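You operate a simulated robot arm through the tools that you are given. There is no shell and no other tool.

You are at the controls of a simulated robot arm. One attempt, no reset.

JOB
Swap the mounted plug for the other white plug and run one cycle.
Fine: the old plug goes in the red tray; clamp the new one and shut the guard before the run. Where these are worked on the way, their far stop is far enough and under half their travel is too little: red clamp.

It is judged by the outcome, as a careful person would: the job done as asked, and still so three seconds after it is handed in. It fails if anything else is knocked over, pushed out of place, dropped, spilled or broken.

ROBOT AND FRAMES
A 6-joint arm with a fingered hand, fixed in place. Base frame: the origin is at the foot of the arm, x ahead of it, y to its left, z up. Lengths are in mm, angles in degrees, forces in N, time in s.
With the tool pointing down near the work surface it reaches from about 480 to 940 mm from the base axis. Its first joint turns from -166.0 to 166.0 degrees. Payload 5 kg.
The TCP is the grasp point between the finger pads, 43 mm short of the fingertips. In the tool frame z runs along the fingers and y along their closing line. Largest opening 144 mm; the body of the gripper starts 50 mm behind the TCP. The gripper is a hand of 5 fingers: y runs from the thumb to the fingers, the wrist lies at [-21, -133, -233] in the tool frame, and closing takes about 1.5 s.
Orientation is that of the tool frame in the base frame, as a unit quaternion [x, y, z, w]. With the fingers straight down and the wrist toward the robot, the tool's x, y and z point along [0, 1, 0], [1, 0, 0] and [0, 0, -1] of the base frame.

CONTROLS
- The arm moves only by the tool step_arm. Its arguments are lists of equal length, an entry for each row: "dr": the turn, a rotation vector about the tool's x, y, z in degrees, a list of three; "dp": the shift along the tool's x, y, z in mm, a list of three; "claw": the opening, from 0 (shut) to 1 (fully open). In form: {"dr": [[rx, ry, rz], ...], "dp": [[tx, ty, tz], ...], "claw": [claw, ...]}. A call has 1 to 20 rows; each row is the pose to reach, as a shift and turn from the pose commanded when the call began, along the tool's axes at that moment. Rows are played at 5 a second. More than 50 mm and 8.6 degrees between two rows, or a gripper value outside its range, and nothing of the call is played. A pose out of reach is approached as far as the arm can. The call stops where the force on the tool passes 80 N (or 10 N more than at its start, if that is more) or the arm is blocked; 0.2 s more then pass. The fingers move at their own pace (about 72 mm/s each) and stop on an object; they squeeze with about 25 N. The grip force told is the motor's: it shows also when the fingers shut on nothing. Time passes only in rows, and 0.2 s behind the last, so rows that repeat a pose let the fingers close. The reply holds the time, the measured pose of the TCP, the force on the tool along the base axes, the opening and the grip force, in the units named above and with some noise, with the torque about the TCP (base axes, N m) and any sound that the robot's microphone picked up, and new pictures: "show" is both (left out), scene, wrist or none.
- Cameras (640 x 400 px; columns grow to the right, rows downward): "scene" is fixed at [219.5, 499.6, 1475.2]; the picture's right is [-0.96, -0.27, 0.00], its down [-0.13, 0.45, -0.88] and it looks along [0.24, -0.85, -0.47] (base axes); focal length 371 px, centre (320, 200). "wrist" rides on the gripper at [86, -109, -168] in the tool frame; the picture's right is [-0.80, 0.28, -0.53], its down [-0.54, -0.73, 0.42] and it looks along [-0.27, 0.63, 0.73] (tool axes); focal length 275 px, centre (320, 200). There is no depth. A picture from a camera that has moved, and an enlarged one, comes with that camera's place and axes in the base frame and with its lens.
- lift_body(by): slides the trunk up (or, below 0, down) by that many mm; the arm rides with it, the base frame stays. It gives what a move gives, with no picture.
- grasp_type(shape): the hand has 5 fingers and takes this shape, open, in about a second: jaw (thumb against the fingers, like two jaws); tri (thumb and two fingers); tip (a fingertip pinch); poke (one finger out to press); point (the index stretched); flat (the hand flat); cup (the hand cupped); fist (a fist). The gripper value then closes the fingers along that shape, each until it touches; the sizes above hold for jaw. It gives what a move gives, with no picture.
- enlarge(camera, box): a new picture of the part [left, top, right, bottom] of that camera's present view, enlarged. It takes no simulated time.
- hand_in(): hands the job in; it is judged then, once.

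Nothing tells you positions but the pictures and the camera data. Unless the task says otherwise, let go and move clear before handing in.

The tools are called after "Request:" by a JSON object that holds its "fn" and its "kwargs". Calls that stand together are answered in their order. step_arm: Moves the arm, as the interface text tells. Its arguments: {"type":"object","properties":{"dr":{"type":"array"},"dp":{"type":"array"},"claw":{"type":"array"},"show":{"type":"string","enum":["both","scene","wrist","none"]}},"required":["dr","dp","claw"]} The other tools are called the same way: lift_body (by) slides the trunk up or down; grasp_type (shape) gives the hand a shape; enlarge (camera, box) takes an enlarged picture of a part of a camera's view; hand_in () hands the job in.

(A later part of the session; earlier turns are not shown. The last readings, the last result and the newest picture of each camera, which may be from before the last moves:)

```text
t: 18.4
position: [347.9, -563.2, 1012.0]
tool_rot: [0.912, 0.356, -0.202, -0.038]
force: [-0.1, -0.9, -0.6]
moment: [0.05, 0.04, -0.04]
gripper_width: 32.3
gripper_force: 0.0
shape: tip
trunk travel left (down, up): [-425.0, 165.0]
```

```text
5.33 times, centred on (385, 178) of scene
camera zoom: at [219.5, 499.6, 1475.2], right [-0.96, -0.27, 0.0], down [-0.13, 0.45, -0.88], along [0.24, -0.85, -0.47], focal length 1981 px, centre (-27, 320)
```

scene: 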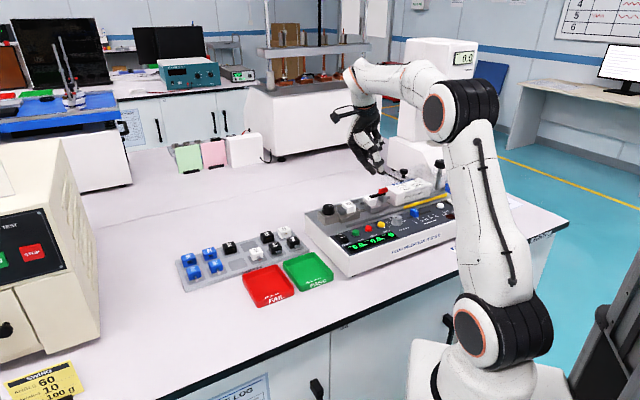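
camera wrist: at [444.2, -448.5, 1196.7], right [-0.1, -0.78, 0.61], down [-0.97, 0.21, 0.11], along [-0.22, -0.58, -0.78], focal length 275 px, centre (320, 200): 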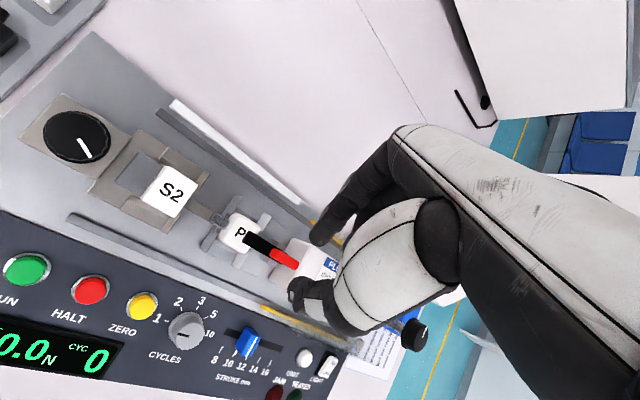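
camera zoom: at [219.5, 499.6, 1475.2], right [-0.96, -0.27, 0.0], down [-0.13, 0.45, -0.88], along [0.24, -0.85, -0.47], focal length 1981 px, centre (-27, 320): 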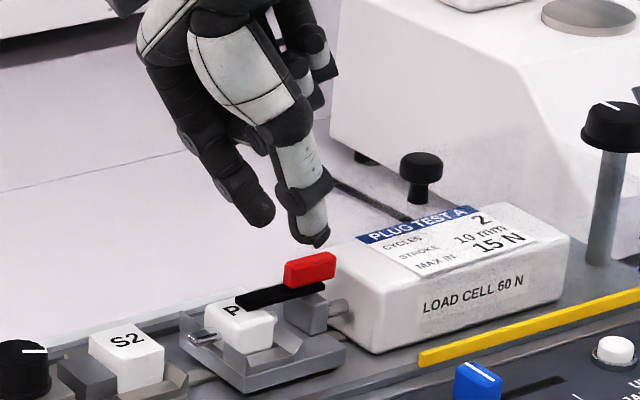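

The red grip sits centred over the post at about u = -179, v = 637, z 938-954, so it looks like a turn handle. I'll lower the open pinch around it and stop just above the post.

Request:
{"fn": "step_arm", "kwargs": {"dr": [[0, 0, 0], [0, 0, 0], [0, 0, 0], [0, 0, 0]], "dp": [[0.8, 2.5, 10], [1.6, 5, 20], [2.4, 7.5, 30], [2.6, 8.2, 33]], "claw": [0.22, 0.22, 0.22, 0.22], "show": "none"}}

Request:
{"fn": "enlarge", "kwargs": {"camera": "wrist", "box": [190, 190, 382, 310]}}

Request:
{"fn": "enlarge", "kwargs": {"camera": "scene", "box": [345, 140, 425, 215]}}

```text
t: 19.4
position: [341.2, -569.9, 979.6]
tool_rot: [0.911, 0.357, -0.202, -0.037]
force: [1.3, 0.1, 0.1]
moment: [0.01, -0.02, 0.01]
gripper_width: 32.2
gripper_force: 0.0
shape: tip
trunk travel left (down, up): [-425.0, 165.0]
```

```text
3.33 times, centred on (286, 250) of wrist
camera zoom: at [396.1, -420.6, 1127.2], right [-0.14, -0.7, 0.7], down [-0.99, 0.15, -0.05], along [-0.07, -0.7, -0.71], focal length 918 px, centre (433, 33)
```

zoom: 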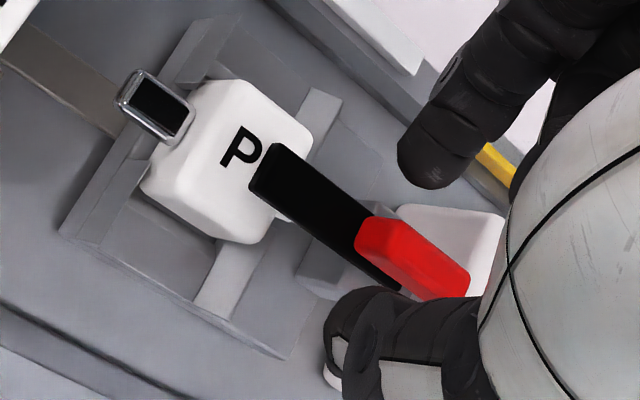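

```text
5.33 times, centred on (385, 178) of scene
camera zoom: at [219.5, 499.6, 1475.2], right [-0.96, -0.27, 0.0], down [-0.13, 0.45, -0.88], along [0.24, -0.85, -0.47], focal length 1981 px, centre (-27, 320)
```

zoom: 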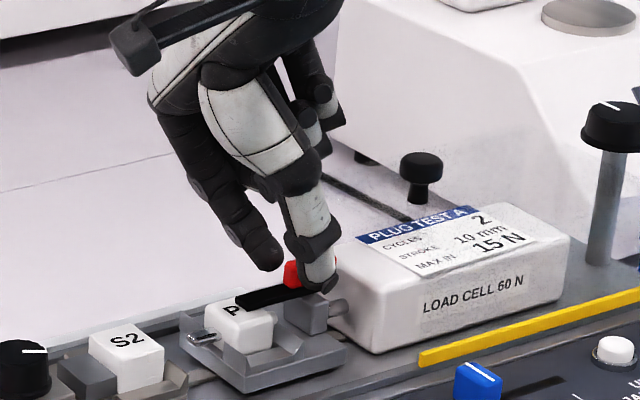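

Request:
{"fn": "step_arm", "kwargs": {"dr": [[0, 0, 5], [0, 0, 10], [0, 0, 10], [0, 0, 10], [0, 0, 10], [0, 0, 10]], "dp": [[0, 0, 0], [0, 0, 0], [0, 0, 0], [0, 0, 0], [0, 0, 0], [0, 0, 0]], "claw": [0.22, 0.22, 0.12, 0.05, 0.0, 0.0], "show": "none"}}

Request:
{"fn": "enlarge", "kwargs": {"camera": "wrist", "box": [190, 190, 382, 310]}}

Request:
{"fn": "enlarge", "kwargs": {"camera": "scene", "box": [345, 140, 425, 215]}}

```text
t: 20.8
position: [342.2, -571.4, 979.5]
tool_rot: [0.939, 0.275, -0.204, -0.019]
force: [-0.7, -0.2, 1.3]
moment: [-0.02, -0.02, 0.02]
gripper_width: 5.3
gripper_force: 24.8
shape: tip
trunk travel left (down, up): [-425.0, 165.0]
```

```text
3.33 times, centred on (286, 250) of wrist
camera zoom: at [418.4, -421.6, 1117.9], right [-0.25, -0.62, 0.74], down [-0.95, 0.3, -0.08], along [-0.17, -0.73, -0.66], focal length 918 px, centre (433, 33)
```

zoom: 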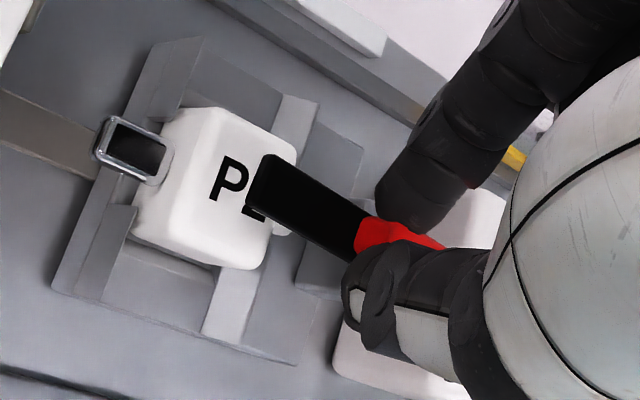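

```text
5.33 times, centred on (385, 178) of scene
camera zoom: at [219.5, 499.6, 1475.2], right [-0.96, -0.27, 0.0], down [-0.13, 0.45, -0.88], along [0.24, -0.85, -0.47], focal length 1981 px, centre (-27, 320)
```

zoom: 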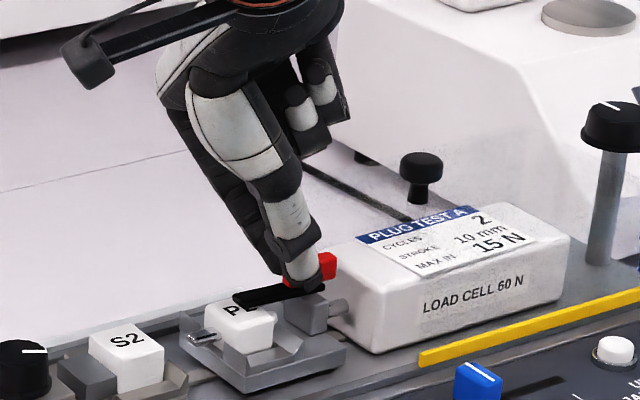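

Request:
{"fn": "enlarge", "kwargs": {"camera": "scene", "box": [350, 178, 398, 208]}}

Request:
{"fn": "enlarge", "kwargs": {"camera": "wrist", "box": [220, 210, 330, 280]}}

```text
13.33 times, centred on (374, 193) of scene
camera zoom: at [219.5, 499.6, 1475.2], right [-0.96, -0.27, 0.0], down [-0.13, 0.45, -0.88], along [0.24, -0.85, -0.47], focal length 4952 px, centre (-400, 293)
```

zoom: 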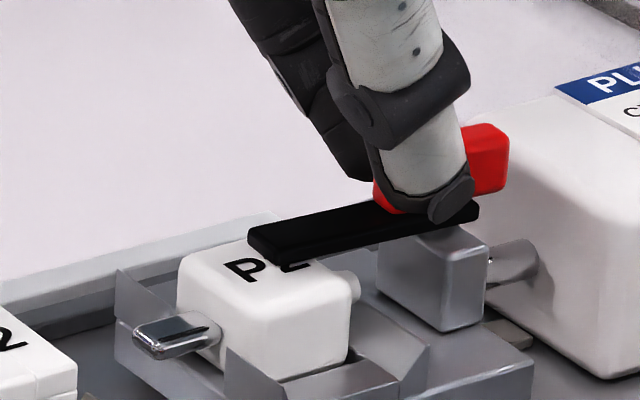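

```text
5.71 times, centred on (275, 245) of wrist
camera zoom: at [418.4, -421.6, 1117.9], right [-0.25, -0.62, 0.74], down [-0.95, 0.3, -0.08], along [-0.17, -0.73, -0.66], focal length 1573 px, centre (577, -57)
```

zoom: 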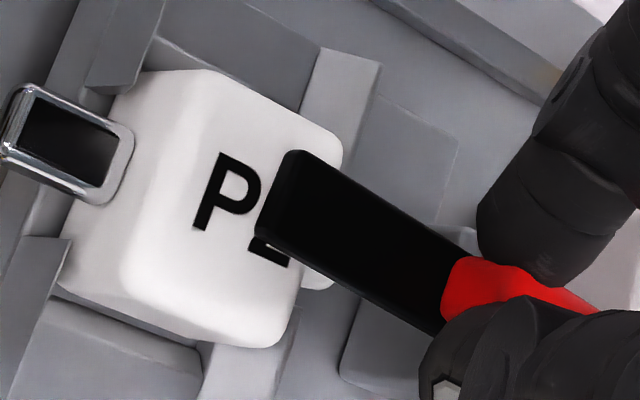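

Gripping already turned the bar slightly toward the far side, so the clamp swings about a vertical axis at the post. I'll twist it gently about that axis by 30° and watch the forces.

Request:
{"fn": "step_arm", "kwargs": {"dr": [[2.8, 1.11, 6.86], [5.6, 2.22, 13.7], [8.4, 3.33, 20.6], [11.2, 4.43, 27.4], [11.2, 4.43, 27.4]], "dp": [[-0.84, 2.35, 0], [-1.96, 4.59, 0.06], [-3.33, 6.68, 0.27], [-4.93, 8.55, 0.62], [-4.93, 8.55, 0.62]], "claw": [0, 0, 0, 0, 0]}}

Request:
{"fn": "enlarge", "kwargs": {"camera": "scene", "box": [350, 170, 414, 210]}}

Request:
{"fn": "enlarge", "kwargs": {"camera": "wrist", "box": [190, 190, 382, 310]}}

```text
t: 22.0
position: [341.8, -581.0, 979.2]
tool_rot: [0.978, 0.022, -0.192, -0.071]
force: [5.5, -8.3, 8.4]
moment: [-0.37, -0.13, 0.17]
gripper_width: 5.2
gripper_force: 25.0
shape: tip
trunk travel left (down, up): [-425.0, 165.0]
camera wrist: at [484.8, -490.3, 1117.2], right [-0.53, -0.41, 0.74], down [-0.68, 0.73, -0.08], along [-0.51, -0.54, -0.66], focal length 275 px, centre (320, 200)
```

scene: 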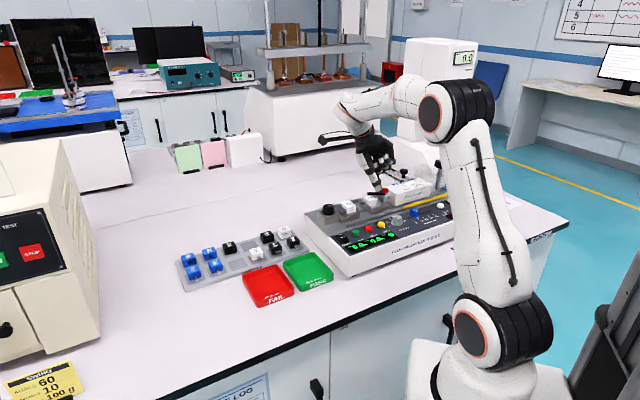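
wrist: 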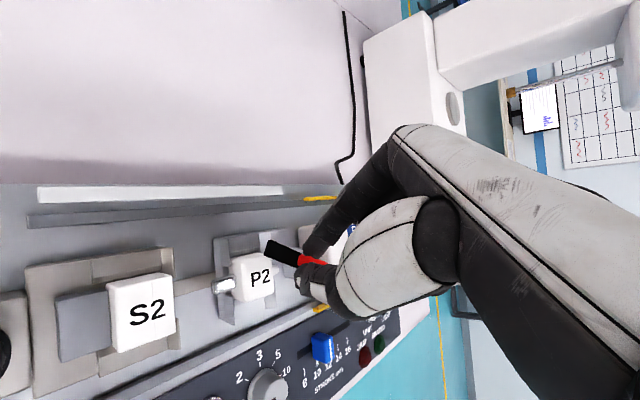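

```text
10.00 times, centred on (382, 190) of scene
camera zoom: at [219.5, 499.6, 1475.2], right [-0.96, -0.27, 0.0], down [-0.13, 0.45, -0.88], along [0.24, -0.85, -0.47], focal length 3714 px, centre (-300, 300)
```

zoom: 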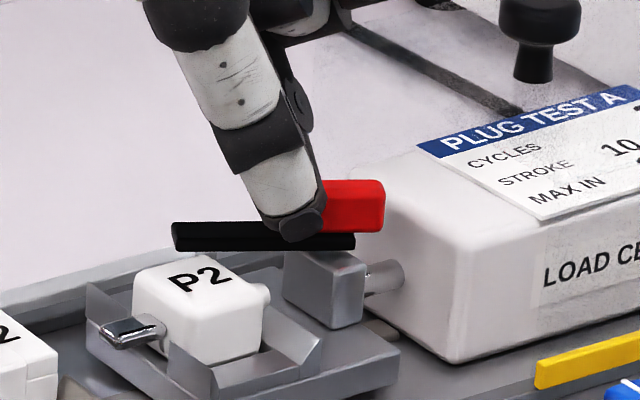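

```text
3.33 times, centred on (286, 250) of wrist
camera zoom: at [484.8, -490.3, 1117.2], right [-0.53, -0.41, 0.74], down [-0.68, 0.73, -0.08], along [-0.51, -0.54, -0.66], focal length 918 px, centre (433, 33)
```

zoom: 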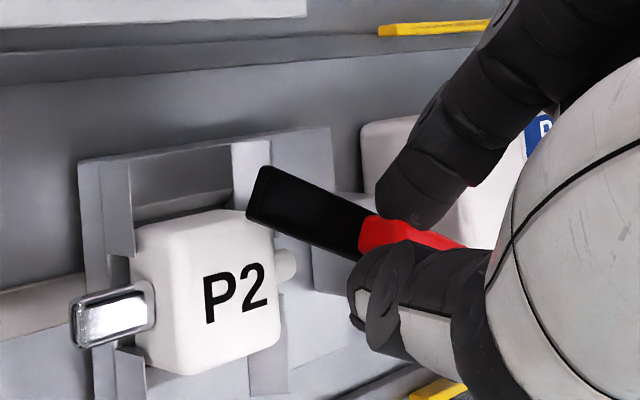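

The clamp swings freely about the post and plug P2 is now uncovered. I'll turn it another 15°, correcting the pivot centre a little, and check clearance to the guard knob.

Request:
{"fn": "step_arm", "kwargs": {"dr": [[2.79, 1.1, 6.86], [5.59, 2.21, 13.7], [5.59, 2.21, 13.7]], "dp": [[-0.15, 4.18, -2.25], [-1.06, 6.76, -2.29], [-1.06, 6.76, -2.29]], "claw": [0, 0, 0]}}

Request:
{"fn": "enlarge", "kwargs": {"camera": "scene", "box": [340, 140, 436, 210]}}

Request:
{"fn": "enlarge", "kwargs": {"camera": "wrist", "box": [190, 150, 430, 310]}}

```text
t: 22.8
position: [341.7, -588.2, 979.5]
tool_rot: [0.973, -0.106, -0.182, -0.097]
force: [4.8, -3.9, 8.1]
moment: [-0.21, -0.02, 0.04]
gripper_width: 5.1
gripper_force: 24.8
shape: tip
trunk travel left (down, up): [-425.0, 165.0]
camera wrist: at [502.5, -537.2, 1117.2], right [-0.62, -0.26, 0.74], down [-0.46, 0.88, -0.08], along [-0.64, -0.39, -0.66], focal length 275 px, centre (320, 200)
```

scene: 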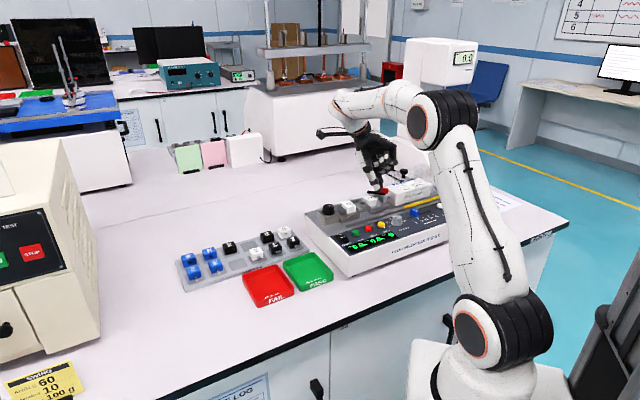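
wrist: 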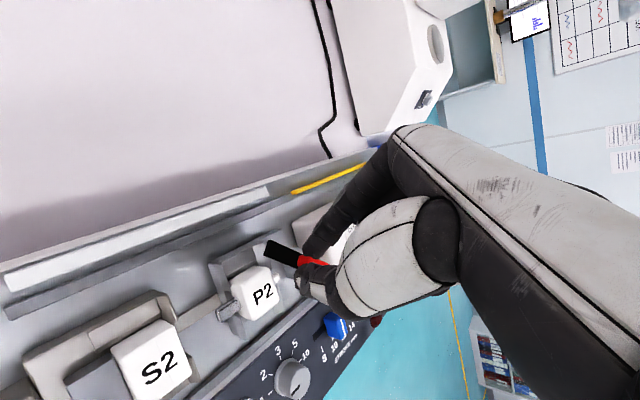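

```text
5.71 times, centred on (388, 175) of scene
camera zoom: at [219.5, 499.6, 1475.2], right [-0.96, -0.27, 0.0], down [-0.13, 0.45, -0.88], along [0.24, -0.85, -0.47], focal length 2122 px, centre (-69, 343)
```

zoom: 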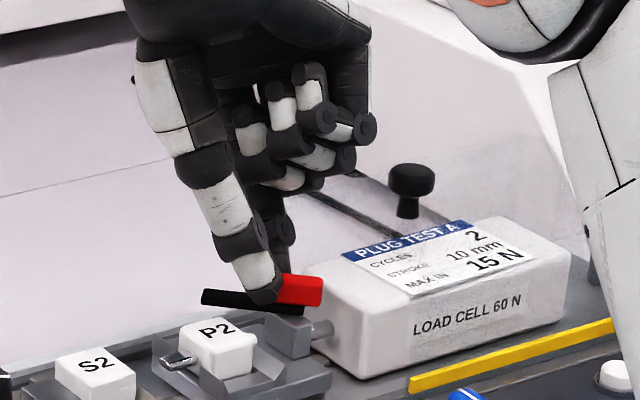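

```text
2.50 times, centred on (310, 230) of wrist
camera zoom: at [502.5, -537.2, 1117.2], right [-0.62, -0.26, 0.74], down [-0.46, 0.88, -0.08], along [-0.64, -0.39, -0.66], focal length 688 px, centre (345, 125)
```

zoom: 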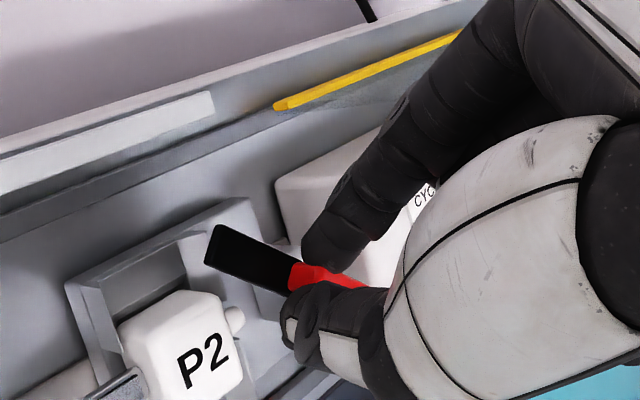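

The curled fingers are getting close to the guard's knob, so I'll release the grip here (about 50° open), lift straight up and continue by pushing with a finger from a safer hand yaw.

Request:
{"fn": "step_arm", "kwargs": {"dr": [[0, 0, 0], [0, 0, 0], [0, 0, 0], [0, 0, 0], [0, 0, 0], [0, 0, 0]], "dp": [[0, 0, -1], [0, 0, -1], [0, 0, -1], [-5.6, -2.2, -14.7], [-11.2, -4.4, -28.4], [-16.8, -6.6, -42.1]], "claw": [0.2, 0.2, 0.2, 0.2, 0.2, 0.2], "show": "none"}}

Request:
{"fn": "enlarge", "kwargs": {"camera": "scene", "box": [340, 140, 436, 210]}}

```text
t: 24.2
position: [341.3, -588.1, 1024.8]
tool_rot: [0.973, -0.104, -0.183, -0.097]
force: [-0.3, 0.9, 0.3]
moment: [0.03, -0.03, -0.02]
gripper_width: 28.1
gripper_force: 0.2
shape: tip
trunk travel left (down, up): [-425.0, 165.0]
```

```text
5.71 times, centred on (388, 175) of scene
camera zoom: at [219.5, 499.6, 1475.2], right [-0.96, -0.27, 0.0], down [-0.13, 0.45, -0.88], along [0.24, -0.85, -0.47], focal length 2122 px, centre (-69, 343)
```

zoom: 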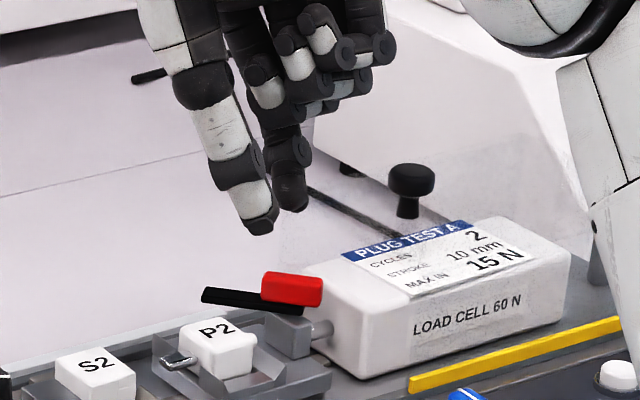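

Request:
{"fn": "step_arm", "kwargs": {"dr": [[-2.79, -1.1, -6.86], [-5.6, -2.2, -13.7], [-8.4, -3.3, -20.6], [-11.2, -4.4, -27.4], [-14, -5.5, -34.3], [-16.8, -6.6, -41.1], [-16.8, -6.6, -41.1]], "dp": [[1, -7, 0], [2, -14, 0], [3, -20, -1], [4, -27, -1], [5, -34, -1], [5.7, -40.5, -1.3], [5.7, -40.5, -1.3]], "claw": [0.1, 0, 0, 0, 0, 0, 0], "show": "none"}}

Request:
{"fn": "enlarge", "kwargs": {"camera": "scene", "box": [340, 140, 436, 210]}}

Request:
{"fn": "enlarge", "kwargs": {"camera": "wrist", "box": [190, 150, 430, 310]}}

```text
t: 25.8
position: [358.0, -549.0, 1032.1]
tool_rot: [0.939, 0.276, -0.205, -0.018]
force: [-0.5, 0.5, -1.0]
moment: [-0.02, 0.0, 0.05]
gripper_width: 0.0
gripper_force: 25.4
shape: tip
trunk travel left (down, up): [-425.0, 165.0]
```

```text
5.71 times, centred on (388, 175) of scene
camera zoom: at [219.5, 499.6, 1475.2], right [-0.96, -0.27, 0.0], down [-0.13, 0.45, -0.88], along [0.24, -0.85, -0.47], focal length 2122 px, centre (-69, 343)
```

zoom: 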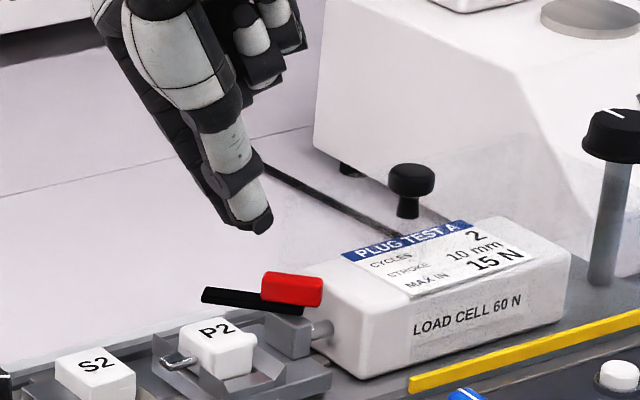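

```text
2.50 times, centred on (310, 230) of wrist
camera zoom: at [434.8, -400.2, 1169.9], right [-0.25, -0.62, 0.74], down [-0.95, 0.3, -0.08], along [-0.17, -0.73, -0.66], focal length 688 px, centre (345, 125)
```

zoom: 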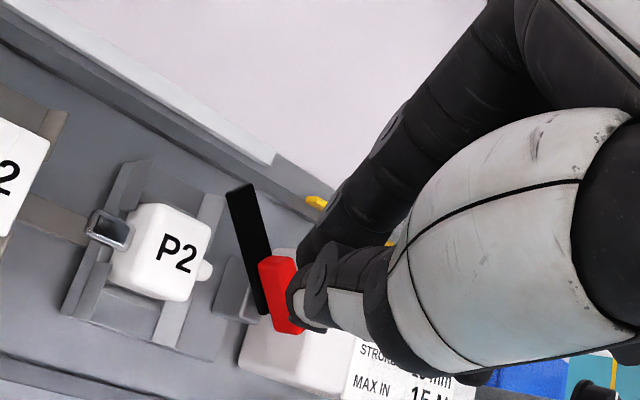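

Request:
{"fn": "step_arm", "kwargs": {"dr": [[0, 0, 0], [0, 0, 0], [0, 0, 0]], "dp": [[4.2, 2.4, 13.5], [8.4, 4.9, 27], [12.6, 7.3, 40.6]], "claw": [0, 0, 0], "show": "none"}}

Request:
{"fn": "enlarge", "kwargs": {"camera": "scene", "box": [350, 160, 414, 210]}}

Request:
{"fn": "enlarge", "kwargs": {"camera": "wrist", "box": [190, 150, 430, 310]}}

```text
t: 26.6
position: [354.4, -552.2, 988.9]
tool_rot: [0.939, 0.276, -0.205, -0.019]
force: [-0.2, 0.0, -0.1]
moment: [-0.01, 0.02, 0.01]
gripper_width: 0.1
gripper_force: 25.7
shape: tip
trunk travel left (down, up): [-425.0, 165.0]
```

```text
8.00 times, centred on (382, 185) of scene
camera zoom: at [219.5, 499.6, 1475.2], right [-0.96, -0.27, 0.0], down [-0.13, 0.45, -0.88], along [0.24, -0.85, -0.47], focal length 2971 px, centre (-176, 320)
```

zoom: 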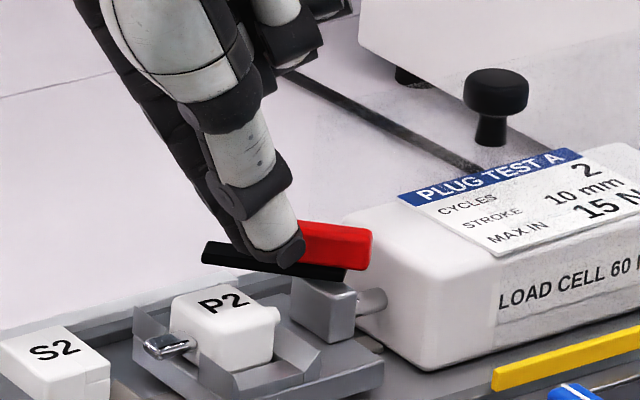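

```text
2.50 times, centred on (310, 230) of wrist
camera zoom: at [431.2, -403.5, 1126.1], right [-0.25, -0.62, 0.74], down [-0.95, 0.3, -0.08], along [-0.17, -0.73, -0.66], focal length 688 px, centre (345, 125)
```

zoom: 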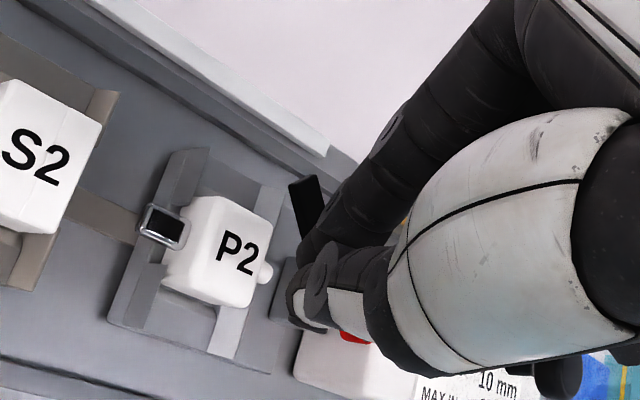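

Request:
{"fn": "step_arm", "kwargs": {"dr": [[0, 0, 0], [0, 0, 0], [0, 0, 0], [0, 0, 0], [0, 0, 0]], "dp": [[-2.4, 3.2, 0.45], [-2.4, 8.3, -0.34], [-3.3, 11.5, -0.5], [-4.25, 14.75, -0.66], [-7.2, 19.95, -0.28]], "claw": [0, 0, 0, 0, 0], "show": "none"}}

Request:
{"fn": "enlarge", "kwargs": {"camera": "scene", "box": [350, 160, 414, 210]}}

Request:
{"fn": "enlarge", "kwargs": {"camera": "wrist", "box": [190, 150, 430, 310]}}

```text
t: 27.8
position: [357.8, -574.7, 991.1]
tool_rot: [0.939, 0.276, -0.205, -0.019]
force: [0.9, 0.0, 0.9]
moment: [-0.02, -0.02, 0.0]
gripper_width: 0.0
gripper_force: 24.3
shape: tip
trunk travel left (down, up): [-425.0, 165.0]
```

```text
8.00 times, centred on (382, 185) of scene
camera zoom: at [219.5, 499.6, 1475.2], right [-0.96, -0.27, 0.0], down [-0.13, 0.45, -0.88], along [0.24, -0.85, -0.47], focal length 2971 px, centre (-176, 320)
```

zoom: 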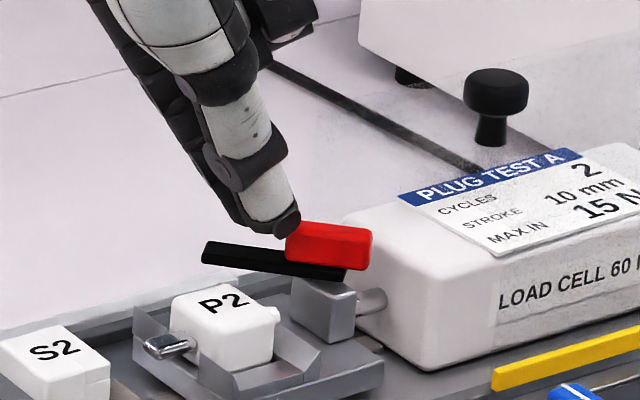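

```text
2.50 times, centred on (310, 230) of wrist
camera zoom: at [436.1, -425.0, 1127.8], right [-0.25, -0.62, 0.74], down [-0.95, 0.3, -0.08], along [-0.17, -0.73, -0.66], focal length 688 px, centre (345, 125)
```

zoom: 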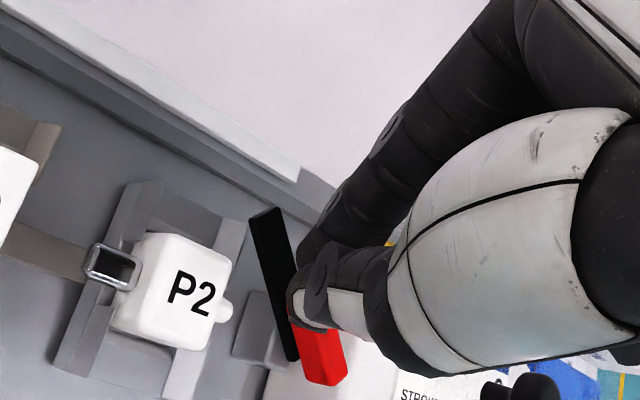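

The fingers slid over the red grip because the tips are higher than I assumed. I'll back out, drop 12 mm lower and push the red grip again.

Request:
{"fn": "step_arm", "kwargs": {"dr": [[0, 0, 0], [0, 0, 0], [0, 0, 0]], "dp": [[4, -10.6, -3], [8.1, -21.3, -3.1], [13.7, -19.1, 10.6]], "claw": [0, 0, 0], "show": "none"}}

Request:
{"fn": "enlarge", "kwargs": {"camera": "scene", "box": [350, 160, 414, 210]}}

Request:
{"fn": "enlarge", "kwargs": {"camera": "wrist", "box": [190, 190, 382, 310]}}

```text
t: 28.6
position: [354.5, -550.7, 977.1]
tool_rot: [0.939, 0.275, -0.205, -0.019]
force: [-0.6, -0.1, 0.2]
moment: [0.0, 0.01, 0.02]
gripper_width: 0.0
gripper_force: 25.1
shape: tip
trunk travel left (down, up): [-425.0, 165.0]
```

```text
8.00 times, centred on (382, 185) of scene
camera zoom: at [219.5, 499.6, 1475.2], right [-0.96, -0.27, 0.0], down [-0.13, 0.45, -0.88], along [0.24, -0.85, -0.47], focal length 2971 px, centre (-176, 320)
```

zoom: 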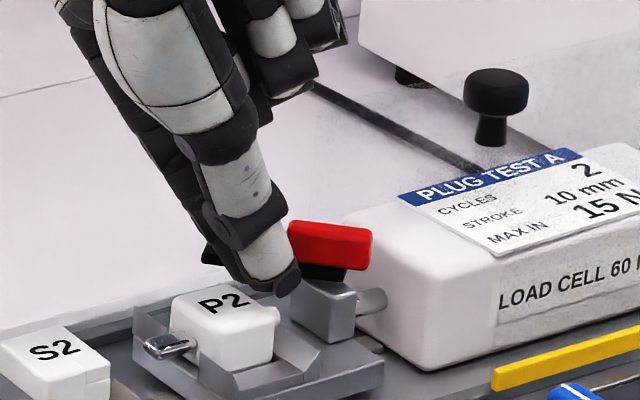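

```text
3.33 times, centred on (286, 250) of wrist
camera zoom: at [431.7, -402.3, 1113.7], right [-0.25, -0.62, 0.74], down [-0.95, 0.3, -0.08], along [-0.17, -0.73, -0.66], focal length 918 px, centre (433, 33)
```

zoom: 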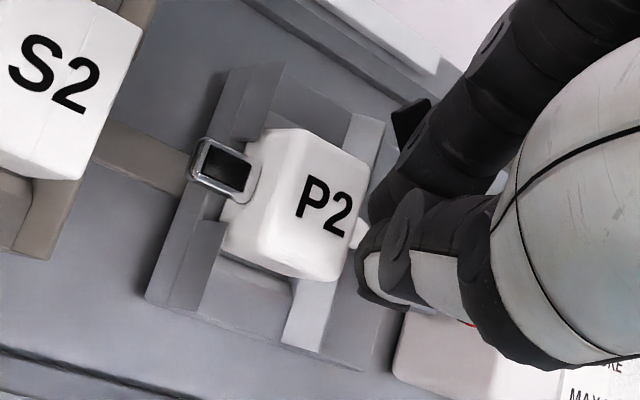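

Request:
{"fn": "step_arm", "kwargs": {"dr": [[0, 0, 0], [0, 0, 0], [0, 0, 0], [0, 0, 0], [0, 0, 0], [0, 0, 0]], "dp": [[-6.25, 5.65, 1.6], [-6.3, 8.2, 1.2], [-6.3, 10.7, 0.84], [-7.2, 14, 0.7], [-8.1, 17.2, 0.53], [-11.1, 22.4, 0.9]], "claw": [0, 0, 0, 0, 0, 0], "show": "none"}}

Request:
{"fn": "enlarge", "kwargs": {"camera": "scene", "box": [350, 160, 414, 210]}}

Request:
{"fn": "enlarge", "kwargs": {"camera": "wrist", "box": [190, 190, 382, 310]}}

```text
t: 30.0
position: [356.9, -576.8, 975.4]
tool_rot: [0.939, 0.276, -0.205, -0.019]
force: [0.1, -0.2, 0.2]
moment: [-0.01, -0.03, -0.04]
gripper_width: 0.2
gripper_force: 25.5
shape: tip
trunk travel left (down, up): [-425.0, 165.0]
```

```text
8.00 times, centred on (382, 185) of scene
camera zoom: at [219.5, 499.6, 1475.2], right [-0.96, -0.27, 0.0], down [-0.13, 0.45, -0.88], along [0.24, -0.85, -0.47], focal length 2971 px, centre (-176, 320)
```

zoom: 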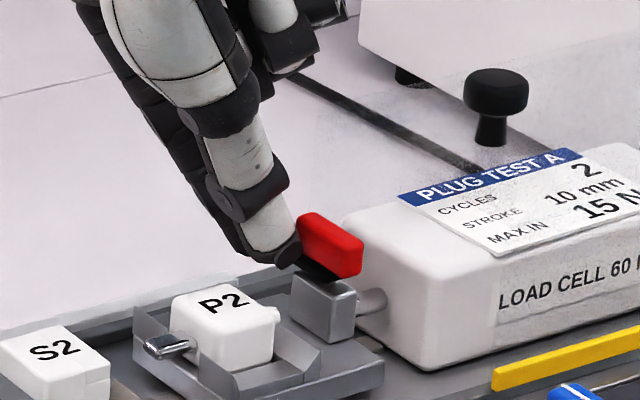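

```text
3.33 times, centred on (286, 250) of wrist
camera zoom: at [434.9, -427.9, 1113.4], right [-0.25, -0.62, 0.74], down [-0.95, 0.3, -0.08], along [-0.17, -0.73, -0.66], focal length 918 px, centre (433, 33)
```

zoom: 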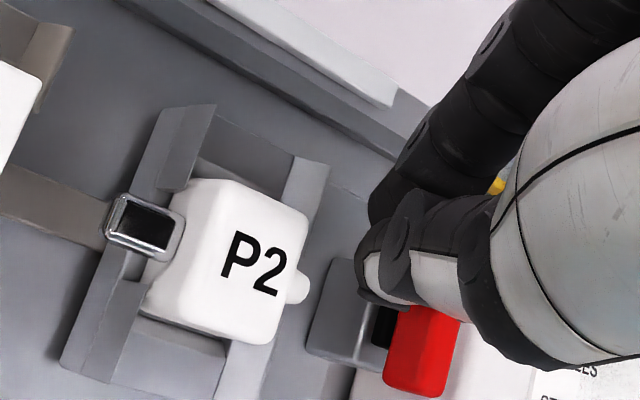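

The bar has swung to roughly 80-90°. I'll nudge a little further in small steps to find the far stop, watching the force.

Request:
{"fn": "step_arm", "kwargs": {"dr": [[0, 0, 0], [0, 0, 0], [0, 0, 0]], "dp": [[-1.8, 0.5, 0.67], [-3.6, 1.0, 1.33], [-5.5, 1.4, 2]], "claw": [0, 0, 0], "show": "none"}}

Request:
{"fn": "enlarge", "kwargs": {"camera": "scene", "box": [350, 160, 414, 210]}}

Request:
{"fn": "enlarge", "kwargs": {"camera": "wrist", "box": [190, 190, 382, 310]}}

```text
t: 30.8
position: [354.5, -580.0, 976.2]
tool_rot: [0.939, 0.276, -0.205, -0.018]
force: [3.3, 2.8, 2.0]
moment: [0.09, -0.07, -0.04]
gripper_width: 0.0
gripper_force: 25.2
shape: tip
trunk travel left (down, up): [-425.0, 165.0]
```

```text
8.00 times, centred on (382, 185) of scene
camera zoom: at [219.5, 499.6, 1475.2], right [-0.96, -0.27, 0.0], down [-0.13, 0.45, -0.88], along [0.24, -0.85, -0.47], focal length 2971 px, centre (-176, 320)
```

zoom: 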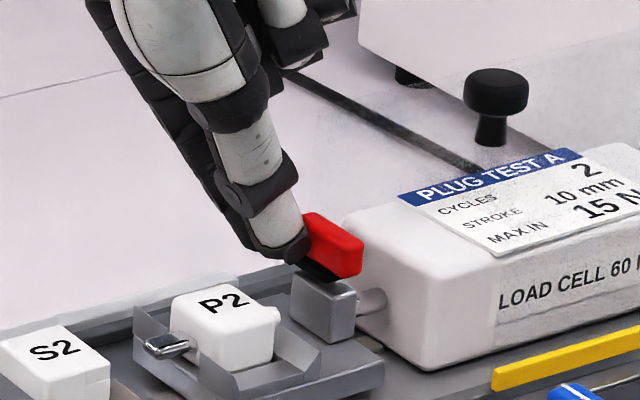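

```text
3.33 times, centred on (286, 250) of wrist
camera zoom: at [431.6, -430.7, 1114.5], right [-0.25, -0.62, 0.74], down [-0.95, 0.3, -0.08], along [-0.17, -0.73, -0.66], focal length 918 px, centre (433, 33)
```

zoom: 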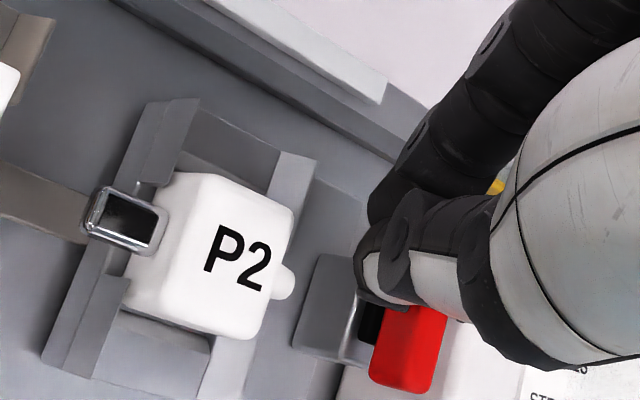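

Request:
{"fn": "step_arm", "kwargs": {"dr": [[0, 0, 0], [0, 0, 0], [0, 0, 0]], "dp": [[-1.8, 0.5, 0.67], [-3.6, 1.0, 1.33], [-5.5, 1.4, 2]], "claw": [0, 0, 0], "show": "none"}}

Request:
{"fn": "enlarge", "kwargs": {"camera": "scene", "box": [350, 160, 414, 210]}}

Request:
{"fn": "enlarge", "kwargs": {"camera": "wrist", "box": [190, 190, 382, 310]}}

```text
t: 31.6
position: [351.2, -583.2, 979.4]
tool_rot: [0.939, 0.275, -0.204, -0.017]
force: [22.5, 17.5, 12.8]
moment: [0.56, -0.61, -0.38]
gripper_width: 0.1
gripper_force: 25.1
shape: tip
trunk travel left (down, up): [-425.0, 165.0]
```

```text
8.00 times, centred on (382, 185) of scene
camera zoom: at [219.5, 499.6, 1475.2], right [-0.96, -0.27, 0.0], down [-0.13, 0.45, -0.88], along [0.24, -0.85, -0.47], focal length 2971 px, centre (-176, 320)
```

zoom: 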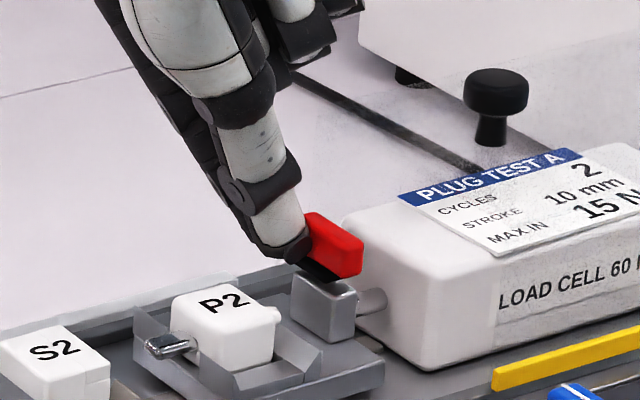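

```text
3.33 times, centred on (286, 250) of wrist
camera zoom: at [428.9, -433.5, 1116.0], right [-0.26, -0.62, 0.74], down [-0.95, 0.3, -0.08], along [-0.17, -0.73, -0.66], focal length 918 px, centre (433, 33)
```

zoom: 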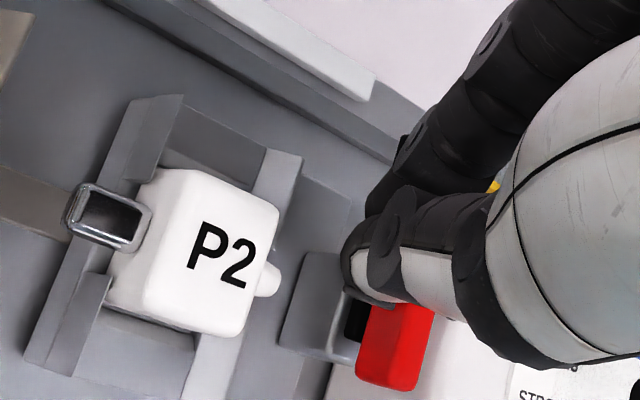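

The clamp is at its far stop (28 N without further movement). I'll back off, rise, and hover the open pinch over plug P2.

Request:
{"fn": "step_arm", "kwargs": {"dr": [[0, 0, 0], [0, 0, 0], [0, 0, 0], [0, 0, 0], [0, 0, 0], [0, 0, 0], [0, 0, 0]], "dp": [[7.3, -1.9, -2.7], [10.9, -2.9, -4], [1.6, -6.6, -26.9], [-7.7, -10.3, -49.7], [7.4, -22.3, -53.9], [29.9, -25.6, -30.5], [29.9, -25.6, -30.5]], "claw": [0, 0, 0, 0.2, 0.33, 0.33, 0.33], "show": "none"}}

Request:
{"fn": "enlarge", "kwargs": {"camera": "scene", "box": [350, 150, 414, 210]}}

Request:
{"fn": "enlarge", "kwargs": {"camera": "wrist", "box": [190, 190, 382, 310]}}

```text
t: 33.2
position: [373.5, -542.4, 997.7]
tool_rot: [0.939, 0.275, -0.204, -0.019]
force: [0.1, 0.0, -0.6]
moment: [0.03, 0.01, 0.01]
gripper_width: 46.9
gripper_force: 0.1
shape: tip
trunk travel left (down, up): [-425.0, 165.0]
```

```text
6.67 times, centred on (382, 180) of scene
camera zoom: at [219.5, 499.6, 1475.2], right [-0.96, -0.27, 0.0], down [-0.13, 0.45, -0.88], along [0.24, -0.85, -0.47], focal length 2476 px, centre (-93, 333)
```

zoom: 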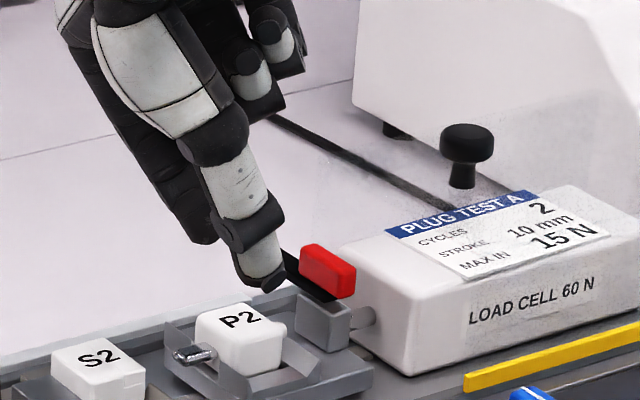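

```text
3.33 times, centred on (286, 250) of wrist
camera zoom: at [450.5, -394.2, 1136.2], right [-0.25, -0.62, 0.74], down [-0.95, 0.3, -0.08], along [-0.17, -0.73, -0.66], focal length 918 px, centre (433, 33)
```

zoom: 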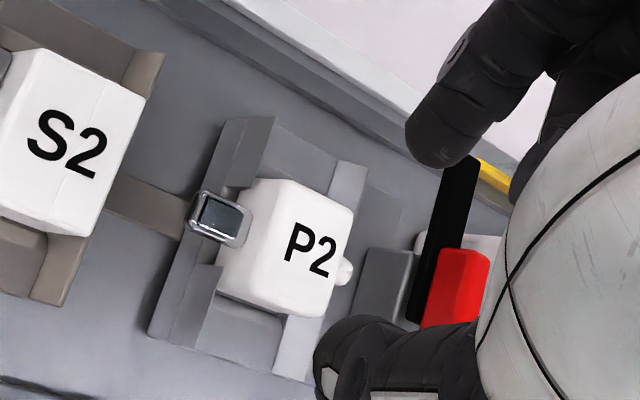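

Index and thumb straddle the plug well; I'll take out 8° of yaw so the pads line up with the plug's sides, and descend around P2.

Request:
{"fn": "step_arm", "kwargs": {"dr": [[0, 0, -4], [0, 0, -8], [0, 0, -8], [0, 0, -8], [0, 0, -8]], "dp": [[0.5, 0, 0], [1.1, -0.3, -0.4], [6.7, 1.9, 13.3], [12.3, 4.1, 27], [14.5, 5, 32.5]], "claw": [0.31, 0.31, 0.31, 0.31, 0.31], "show": "none"}}

Request:
{"fn": "enlarge", "kwargs": {"camera": "scene", "box": [350, 160, 414, 210]}}

Request:
{"fn": "enlarge", "kwargs": {"camera": "wrist", "box": [190, 190, 382, 310]}}

```text
t: 34.4
position: [372.3, -542.7, 962.5]
tool_rot: [0.917, 0.341, -0.203, -0.033]
force: [-0.1, 0.0, -0.5]
moment: [0.03, -0.01, -0.02]
gripper_width: 45.3
gripper_force: 0.1
shape: tip
trunk travel left (down, up): [-425.0, 165.0]
```

```text
8.00 times, centred on (382, 185) of scene
camera zoom: at [219.5, 499.6, 1475.2], right [-0.96, -0.27, 0.0], down [-0.13, 0.45, -0.88], along [0.24, -0.85, -0.47], focal length 2971 px, centre (-176, 320)
```

zoom: 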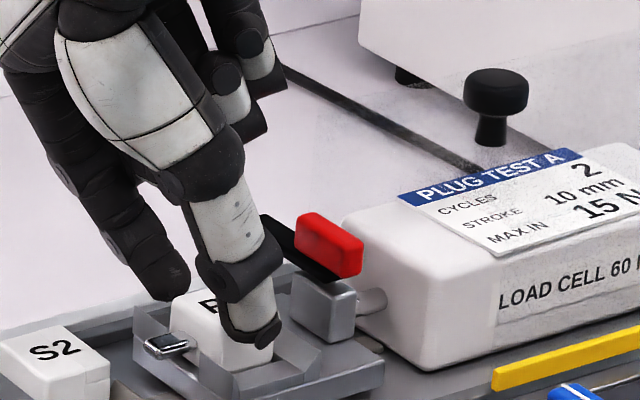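

```text
3.33 times, centred on (286, 250) of wrist
camera zoom: at [433.0, -393.6, 1106.8], right [-0.16, -0.68, 0.71], down [-0.98, 0.18, -0.05], along [-0.09, -0.71, -0.7], focal length 918 px, centre (433, 33)
```

zoom: 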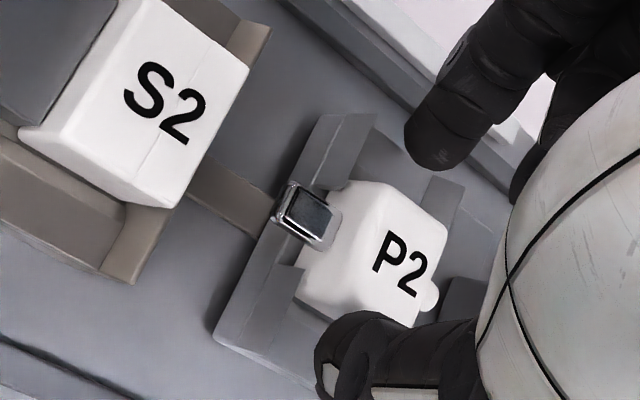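

Request:
{"fn": "step_arm", "kwargs": {"dr": [[0, 0, 0], [0, 0, 0], [0, 0, 0], [0, 0, 0], [0, 0, 0], [0, 0, 0], [0, 0, 0]], "dp": [[1.5, 0.9, 4.1], [2.8, 1.6, 7.3], [2.8, 1.6, 7.3], [2.8, 1.6, 7.3], [2.8, 1.6, 7.3], [2.8, 1.6, 7.3], [2.8, 1.6, 7.3]], "claw": [0.31, 0.31, 0.2, 0.1, 0.05, 0.05, 0.05], "show": "none"}}

Request:
{"fn": "enlarge", "kwargs": {"camera": "scene", "box": [350, 160, 414, 210]}}

Request:
{"fn": "enlarge", "kwargs": {"camera": "wrist", "box": [190, 190, 382, 310]}}

```text
t: 36.0
position: [374.6, -542.4, 957.8]
tool_rot: [0.918, 0.34, -0.201, -0.03]
force: [9.7, 3.0, 31.3]
moment: [-0.43, -0.27, 0.17]
gripper_width: 9.6
gripper_force: 0.0
shape: tip
trunk travel left (down, up): [-425.0, 165.0]
```

```text
8.00 times, centred on (382, 185) of scene
camera zoom: at [219.5, 499.6, 1475.2], right [-0.96, -0.27, 0.0], down [-0.13, 0.45, -0.88], along [0.24, -0.85, -0.47], focal length 2971 px, centre (-176, 320)
```

zoom: 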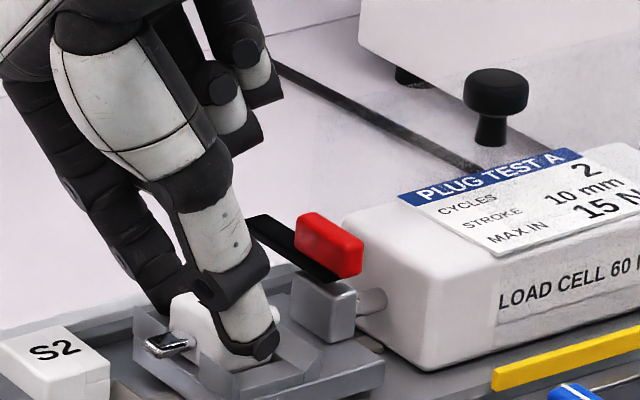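

```text
3.33 times, centred on (286, 250) of wrist
camera zoom: at [433.7, -392.6, 1102.0], right [-0.16, -0.68, 0.71], down [-0.98, 0.18, -0.06], along [-0.09, -0.71, -0.7], focal length 918 px, centre (433, 33)
```

zoom: 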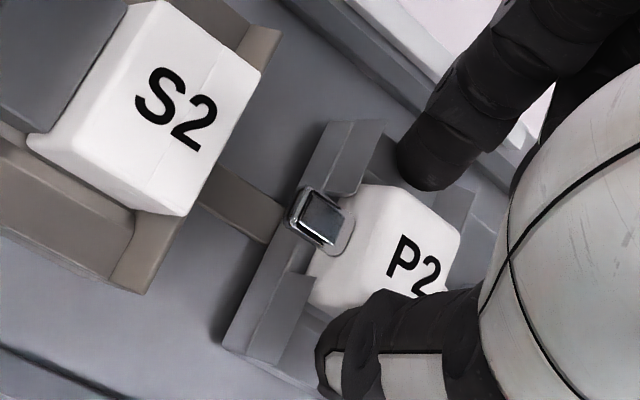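

A fingertip is pressing on the nest (31 N), so I'll ease open, rise 4 mm and close again.

Request:
{"fn": "step_arm", "kwargs": {"dr": [[0, 0, 0], [0, 0, 0], [0, 0, 0], [0, 0, 0], [0, 0, 0], [0, 0, 0], [0, 0, 0], [0, 0, 0]], "dp": [[0, 0, 0], [-1.0, -0.6, -2.7], [-2.1, -1.2, -5.5], [-2.1, -1.2, -5.5], [-2.1, -1.2, -5.5], [-2.1, -1.2, -5.5], [-2.1, -1.2, -5.5], [-2.1, -1.2, -5.5]], "claw": [0.28, 0.28, 0.28, 0.15, 0.0, 0.0, 0.0, 0.0], "show": "none"}}

Request:
{"fn": "enlarge", "kwargs": {"camera": "scene", "box": [350, 160, 414, 210]}}

Request:
{"fn": "enlarge", "kwargs": {"camera": "wrist", "box": [190, 190, 382, 310]}}

```text
t: 37.8
position: [372.5, -544.5, 960.4]
tool_rot: [0.918, 0.339, -0.203, -0.034]
force: [-2.3, 1.9, 9.5]
moment: [0.0, 0.14, -0.03]
gripper_width: 32.3
gripper_force: 25.0
shape: tip
trunk travel left (down, up): [-425.0, 165.0]
```

```text
8.00 times, centred on (382, 185) of scene
camera zoom: at [219.5, 499.6, 1475.2], right [-0.96, -0.27, 0.0], down [-0.13, 0.45, -0.88], along [0.24, -0.85, -0.47], focal length 2971 px, centre (-176, 320)
```

zoom: 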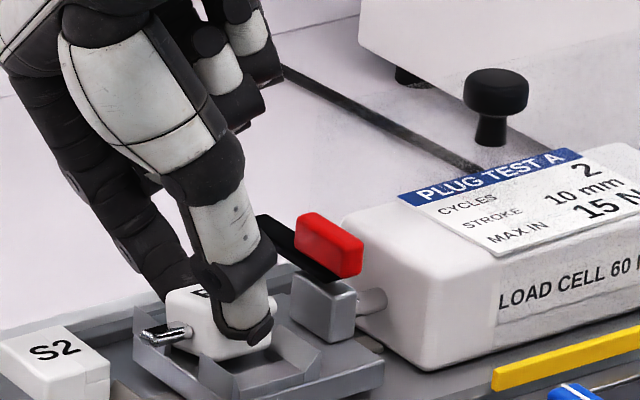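

```text
3.33 times, centred on (286, 250) of wrist
camera zoom: at [431.6, -393.6, 1105.1], right [-0.16, -0.68, 0.71], down [-0.98, 0.18, -0.05], along [-0.09, -0.71, -0.7], focal length 918 px, centre (433, 33)
```

zoom: 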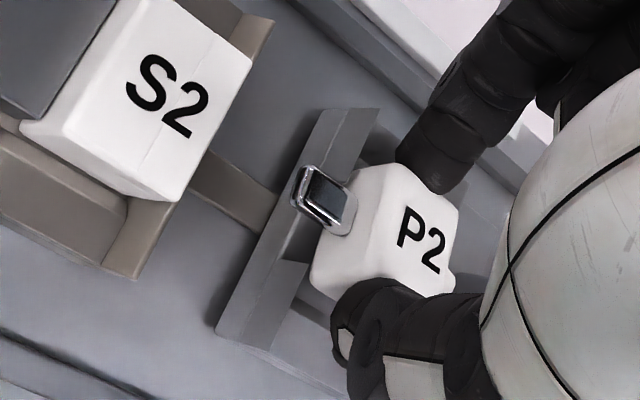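

P2 appears gripped and slightly raised. I'll lift it straight up slowly and check it stays in the grasp.

Request:
{"fn": "step_arm", "kwargs": {"dr": [[0, 0, 0], [0, 0, 0], [0, 0, 0], [0, 0, 0], [0, 0, 0]], "dp": [[-1.7, -1, -4.6], [-3.5, -2, -9.1], [-7, -4, -18.3], [-14, -7.9, -36.6], [-24.4, -13.9, -64]], "claw": [0, 0, 0, 0, 0], "show": "none"}}

Request:
{"fn": "enlarge", "kwargs": {"camera": "scene", "box": [340, 130, 420, 210]}}

Request:
{"fn": "enlarge", "kwargs": {"camera": "wrist", "box": [190, 150, 430, 310]}}

```text
t: 39.0
position: [372.1, -544.3, 1030.2]
tool_rot: [0.918, 0.34, -0.202, -0.033]
force: [0.3, 0.1, -0.1]
moment: [0.01, 0.03, -0.01]
gripper_width: 32.4
gripper_force: 25.1
shape: tip
trunk travel left (down, up): [-425.0, 165.0]
```

```text
5.00 times, centred on (380, 170) of scene
camera zoom: at [219.5, 499.6, 1475.2], right [-0.96, -0.27, 0.0], down [-0.13, 0.45, -0.88], along [0.24, -0.85, -0.47], focal length 1857 px, centre (20, 350)
```

zoom: 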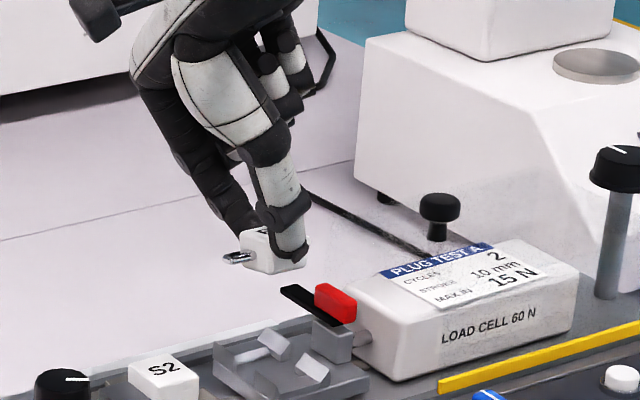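

```text
2.50 times, centred on (310, 230) of wrist
camera zoom: at [431.6, -394.5, 1175.9], right [-0.16, -0.69, 0.71], down [-0.98, 0.18, -0.05], along [-0.09, -0.71, -0.7], focal length 688 px, centre (345, 125)
```

zoom: 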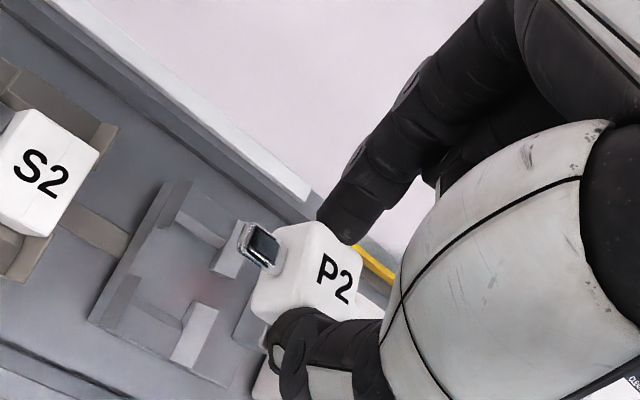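

P2 is out and held well. Let me note the nest geometry and then carry P2 to the red FAIL tray.

Request:
{"fn": "enlarge", "kwargs": {"camera": "scene", "box": [360, 180, 424, 220]}}

Request:
{"fn": "enlarge", "kwargs": {"camera": "wrist", "box": [200, 200, 296, 310]}}

Request:
{"fn": "enlarge", "kwargs": {"camera": "scene", "box": [170, 215, 340, 320]}}

```text
10.00 times, centred on (392, 200) of scene
camera zoom: at [219.5, 499.6, 1475.2], right [-0.96, -0.27, 0.0], down [-0.13, 0.45, -0.88], along [0.24, -0.85, -0.47], focal length 3714 px, centre (-400, 200)
```

zoom: 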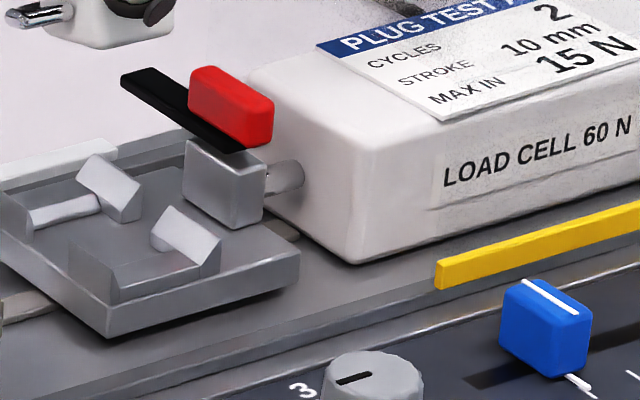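

```text
3.64 times, centred on (248, 255) of wrist
camera zoom: at [431.6, -394.5, 1175.9], right [-0.16, -0.69, 0.71], down [-0.98, 0.18, -0.05], along [-0.09, -0.71, -0.7], focal length 1001 px, centre (582, 0)
```

zoom: 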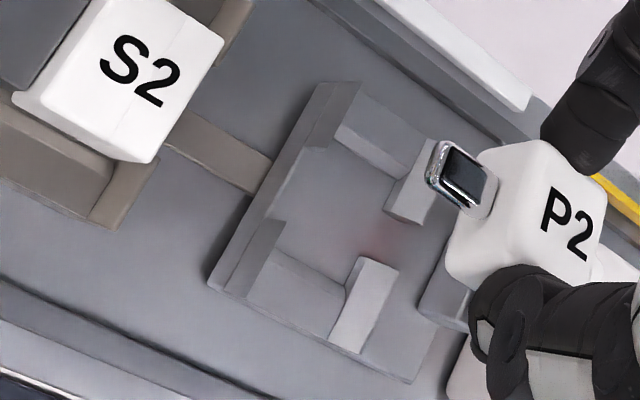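

```text
3.76 times, centred on (255, 268) of scene
camera zoom: at [219.5, 499.6, 1475.2], right [-0.96, -0.27, 0.0], down [-0.13, 0.45, -0.88], along [0.24, -0.85, -0.47], focal length 1398 px, centre (565, -54)
```

zoom: 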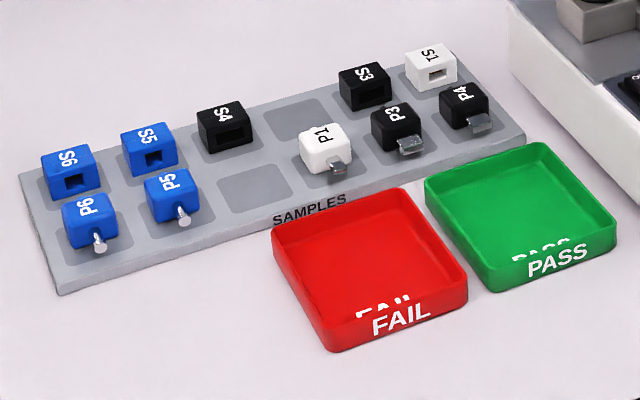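

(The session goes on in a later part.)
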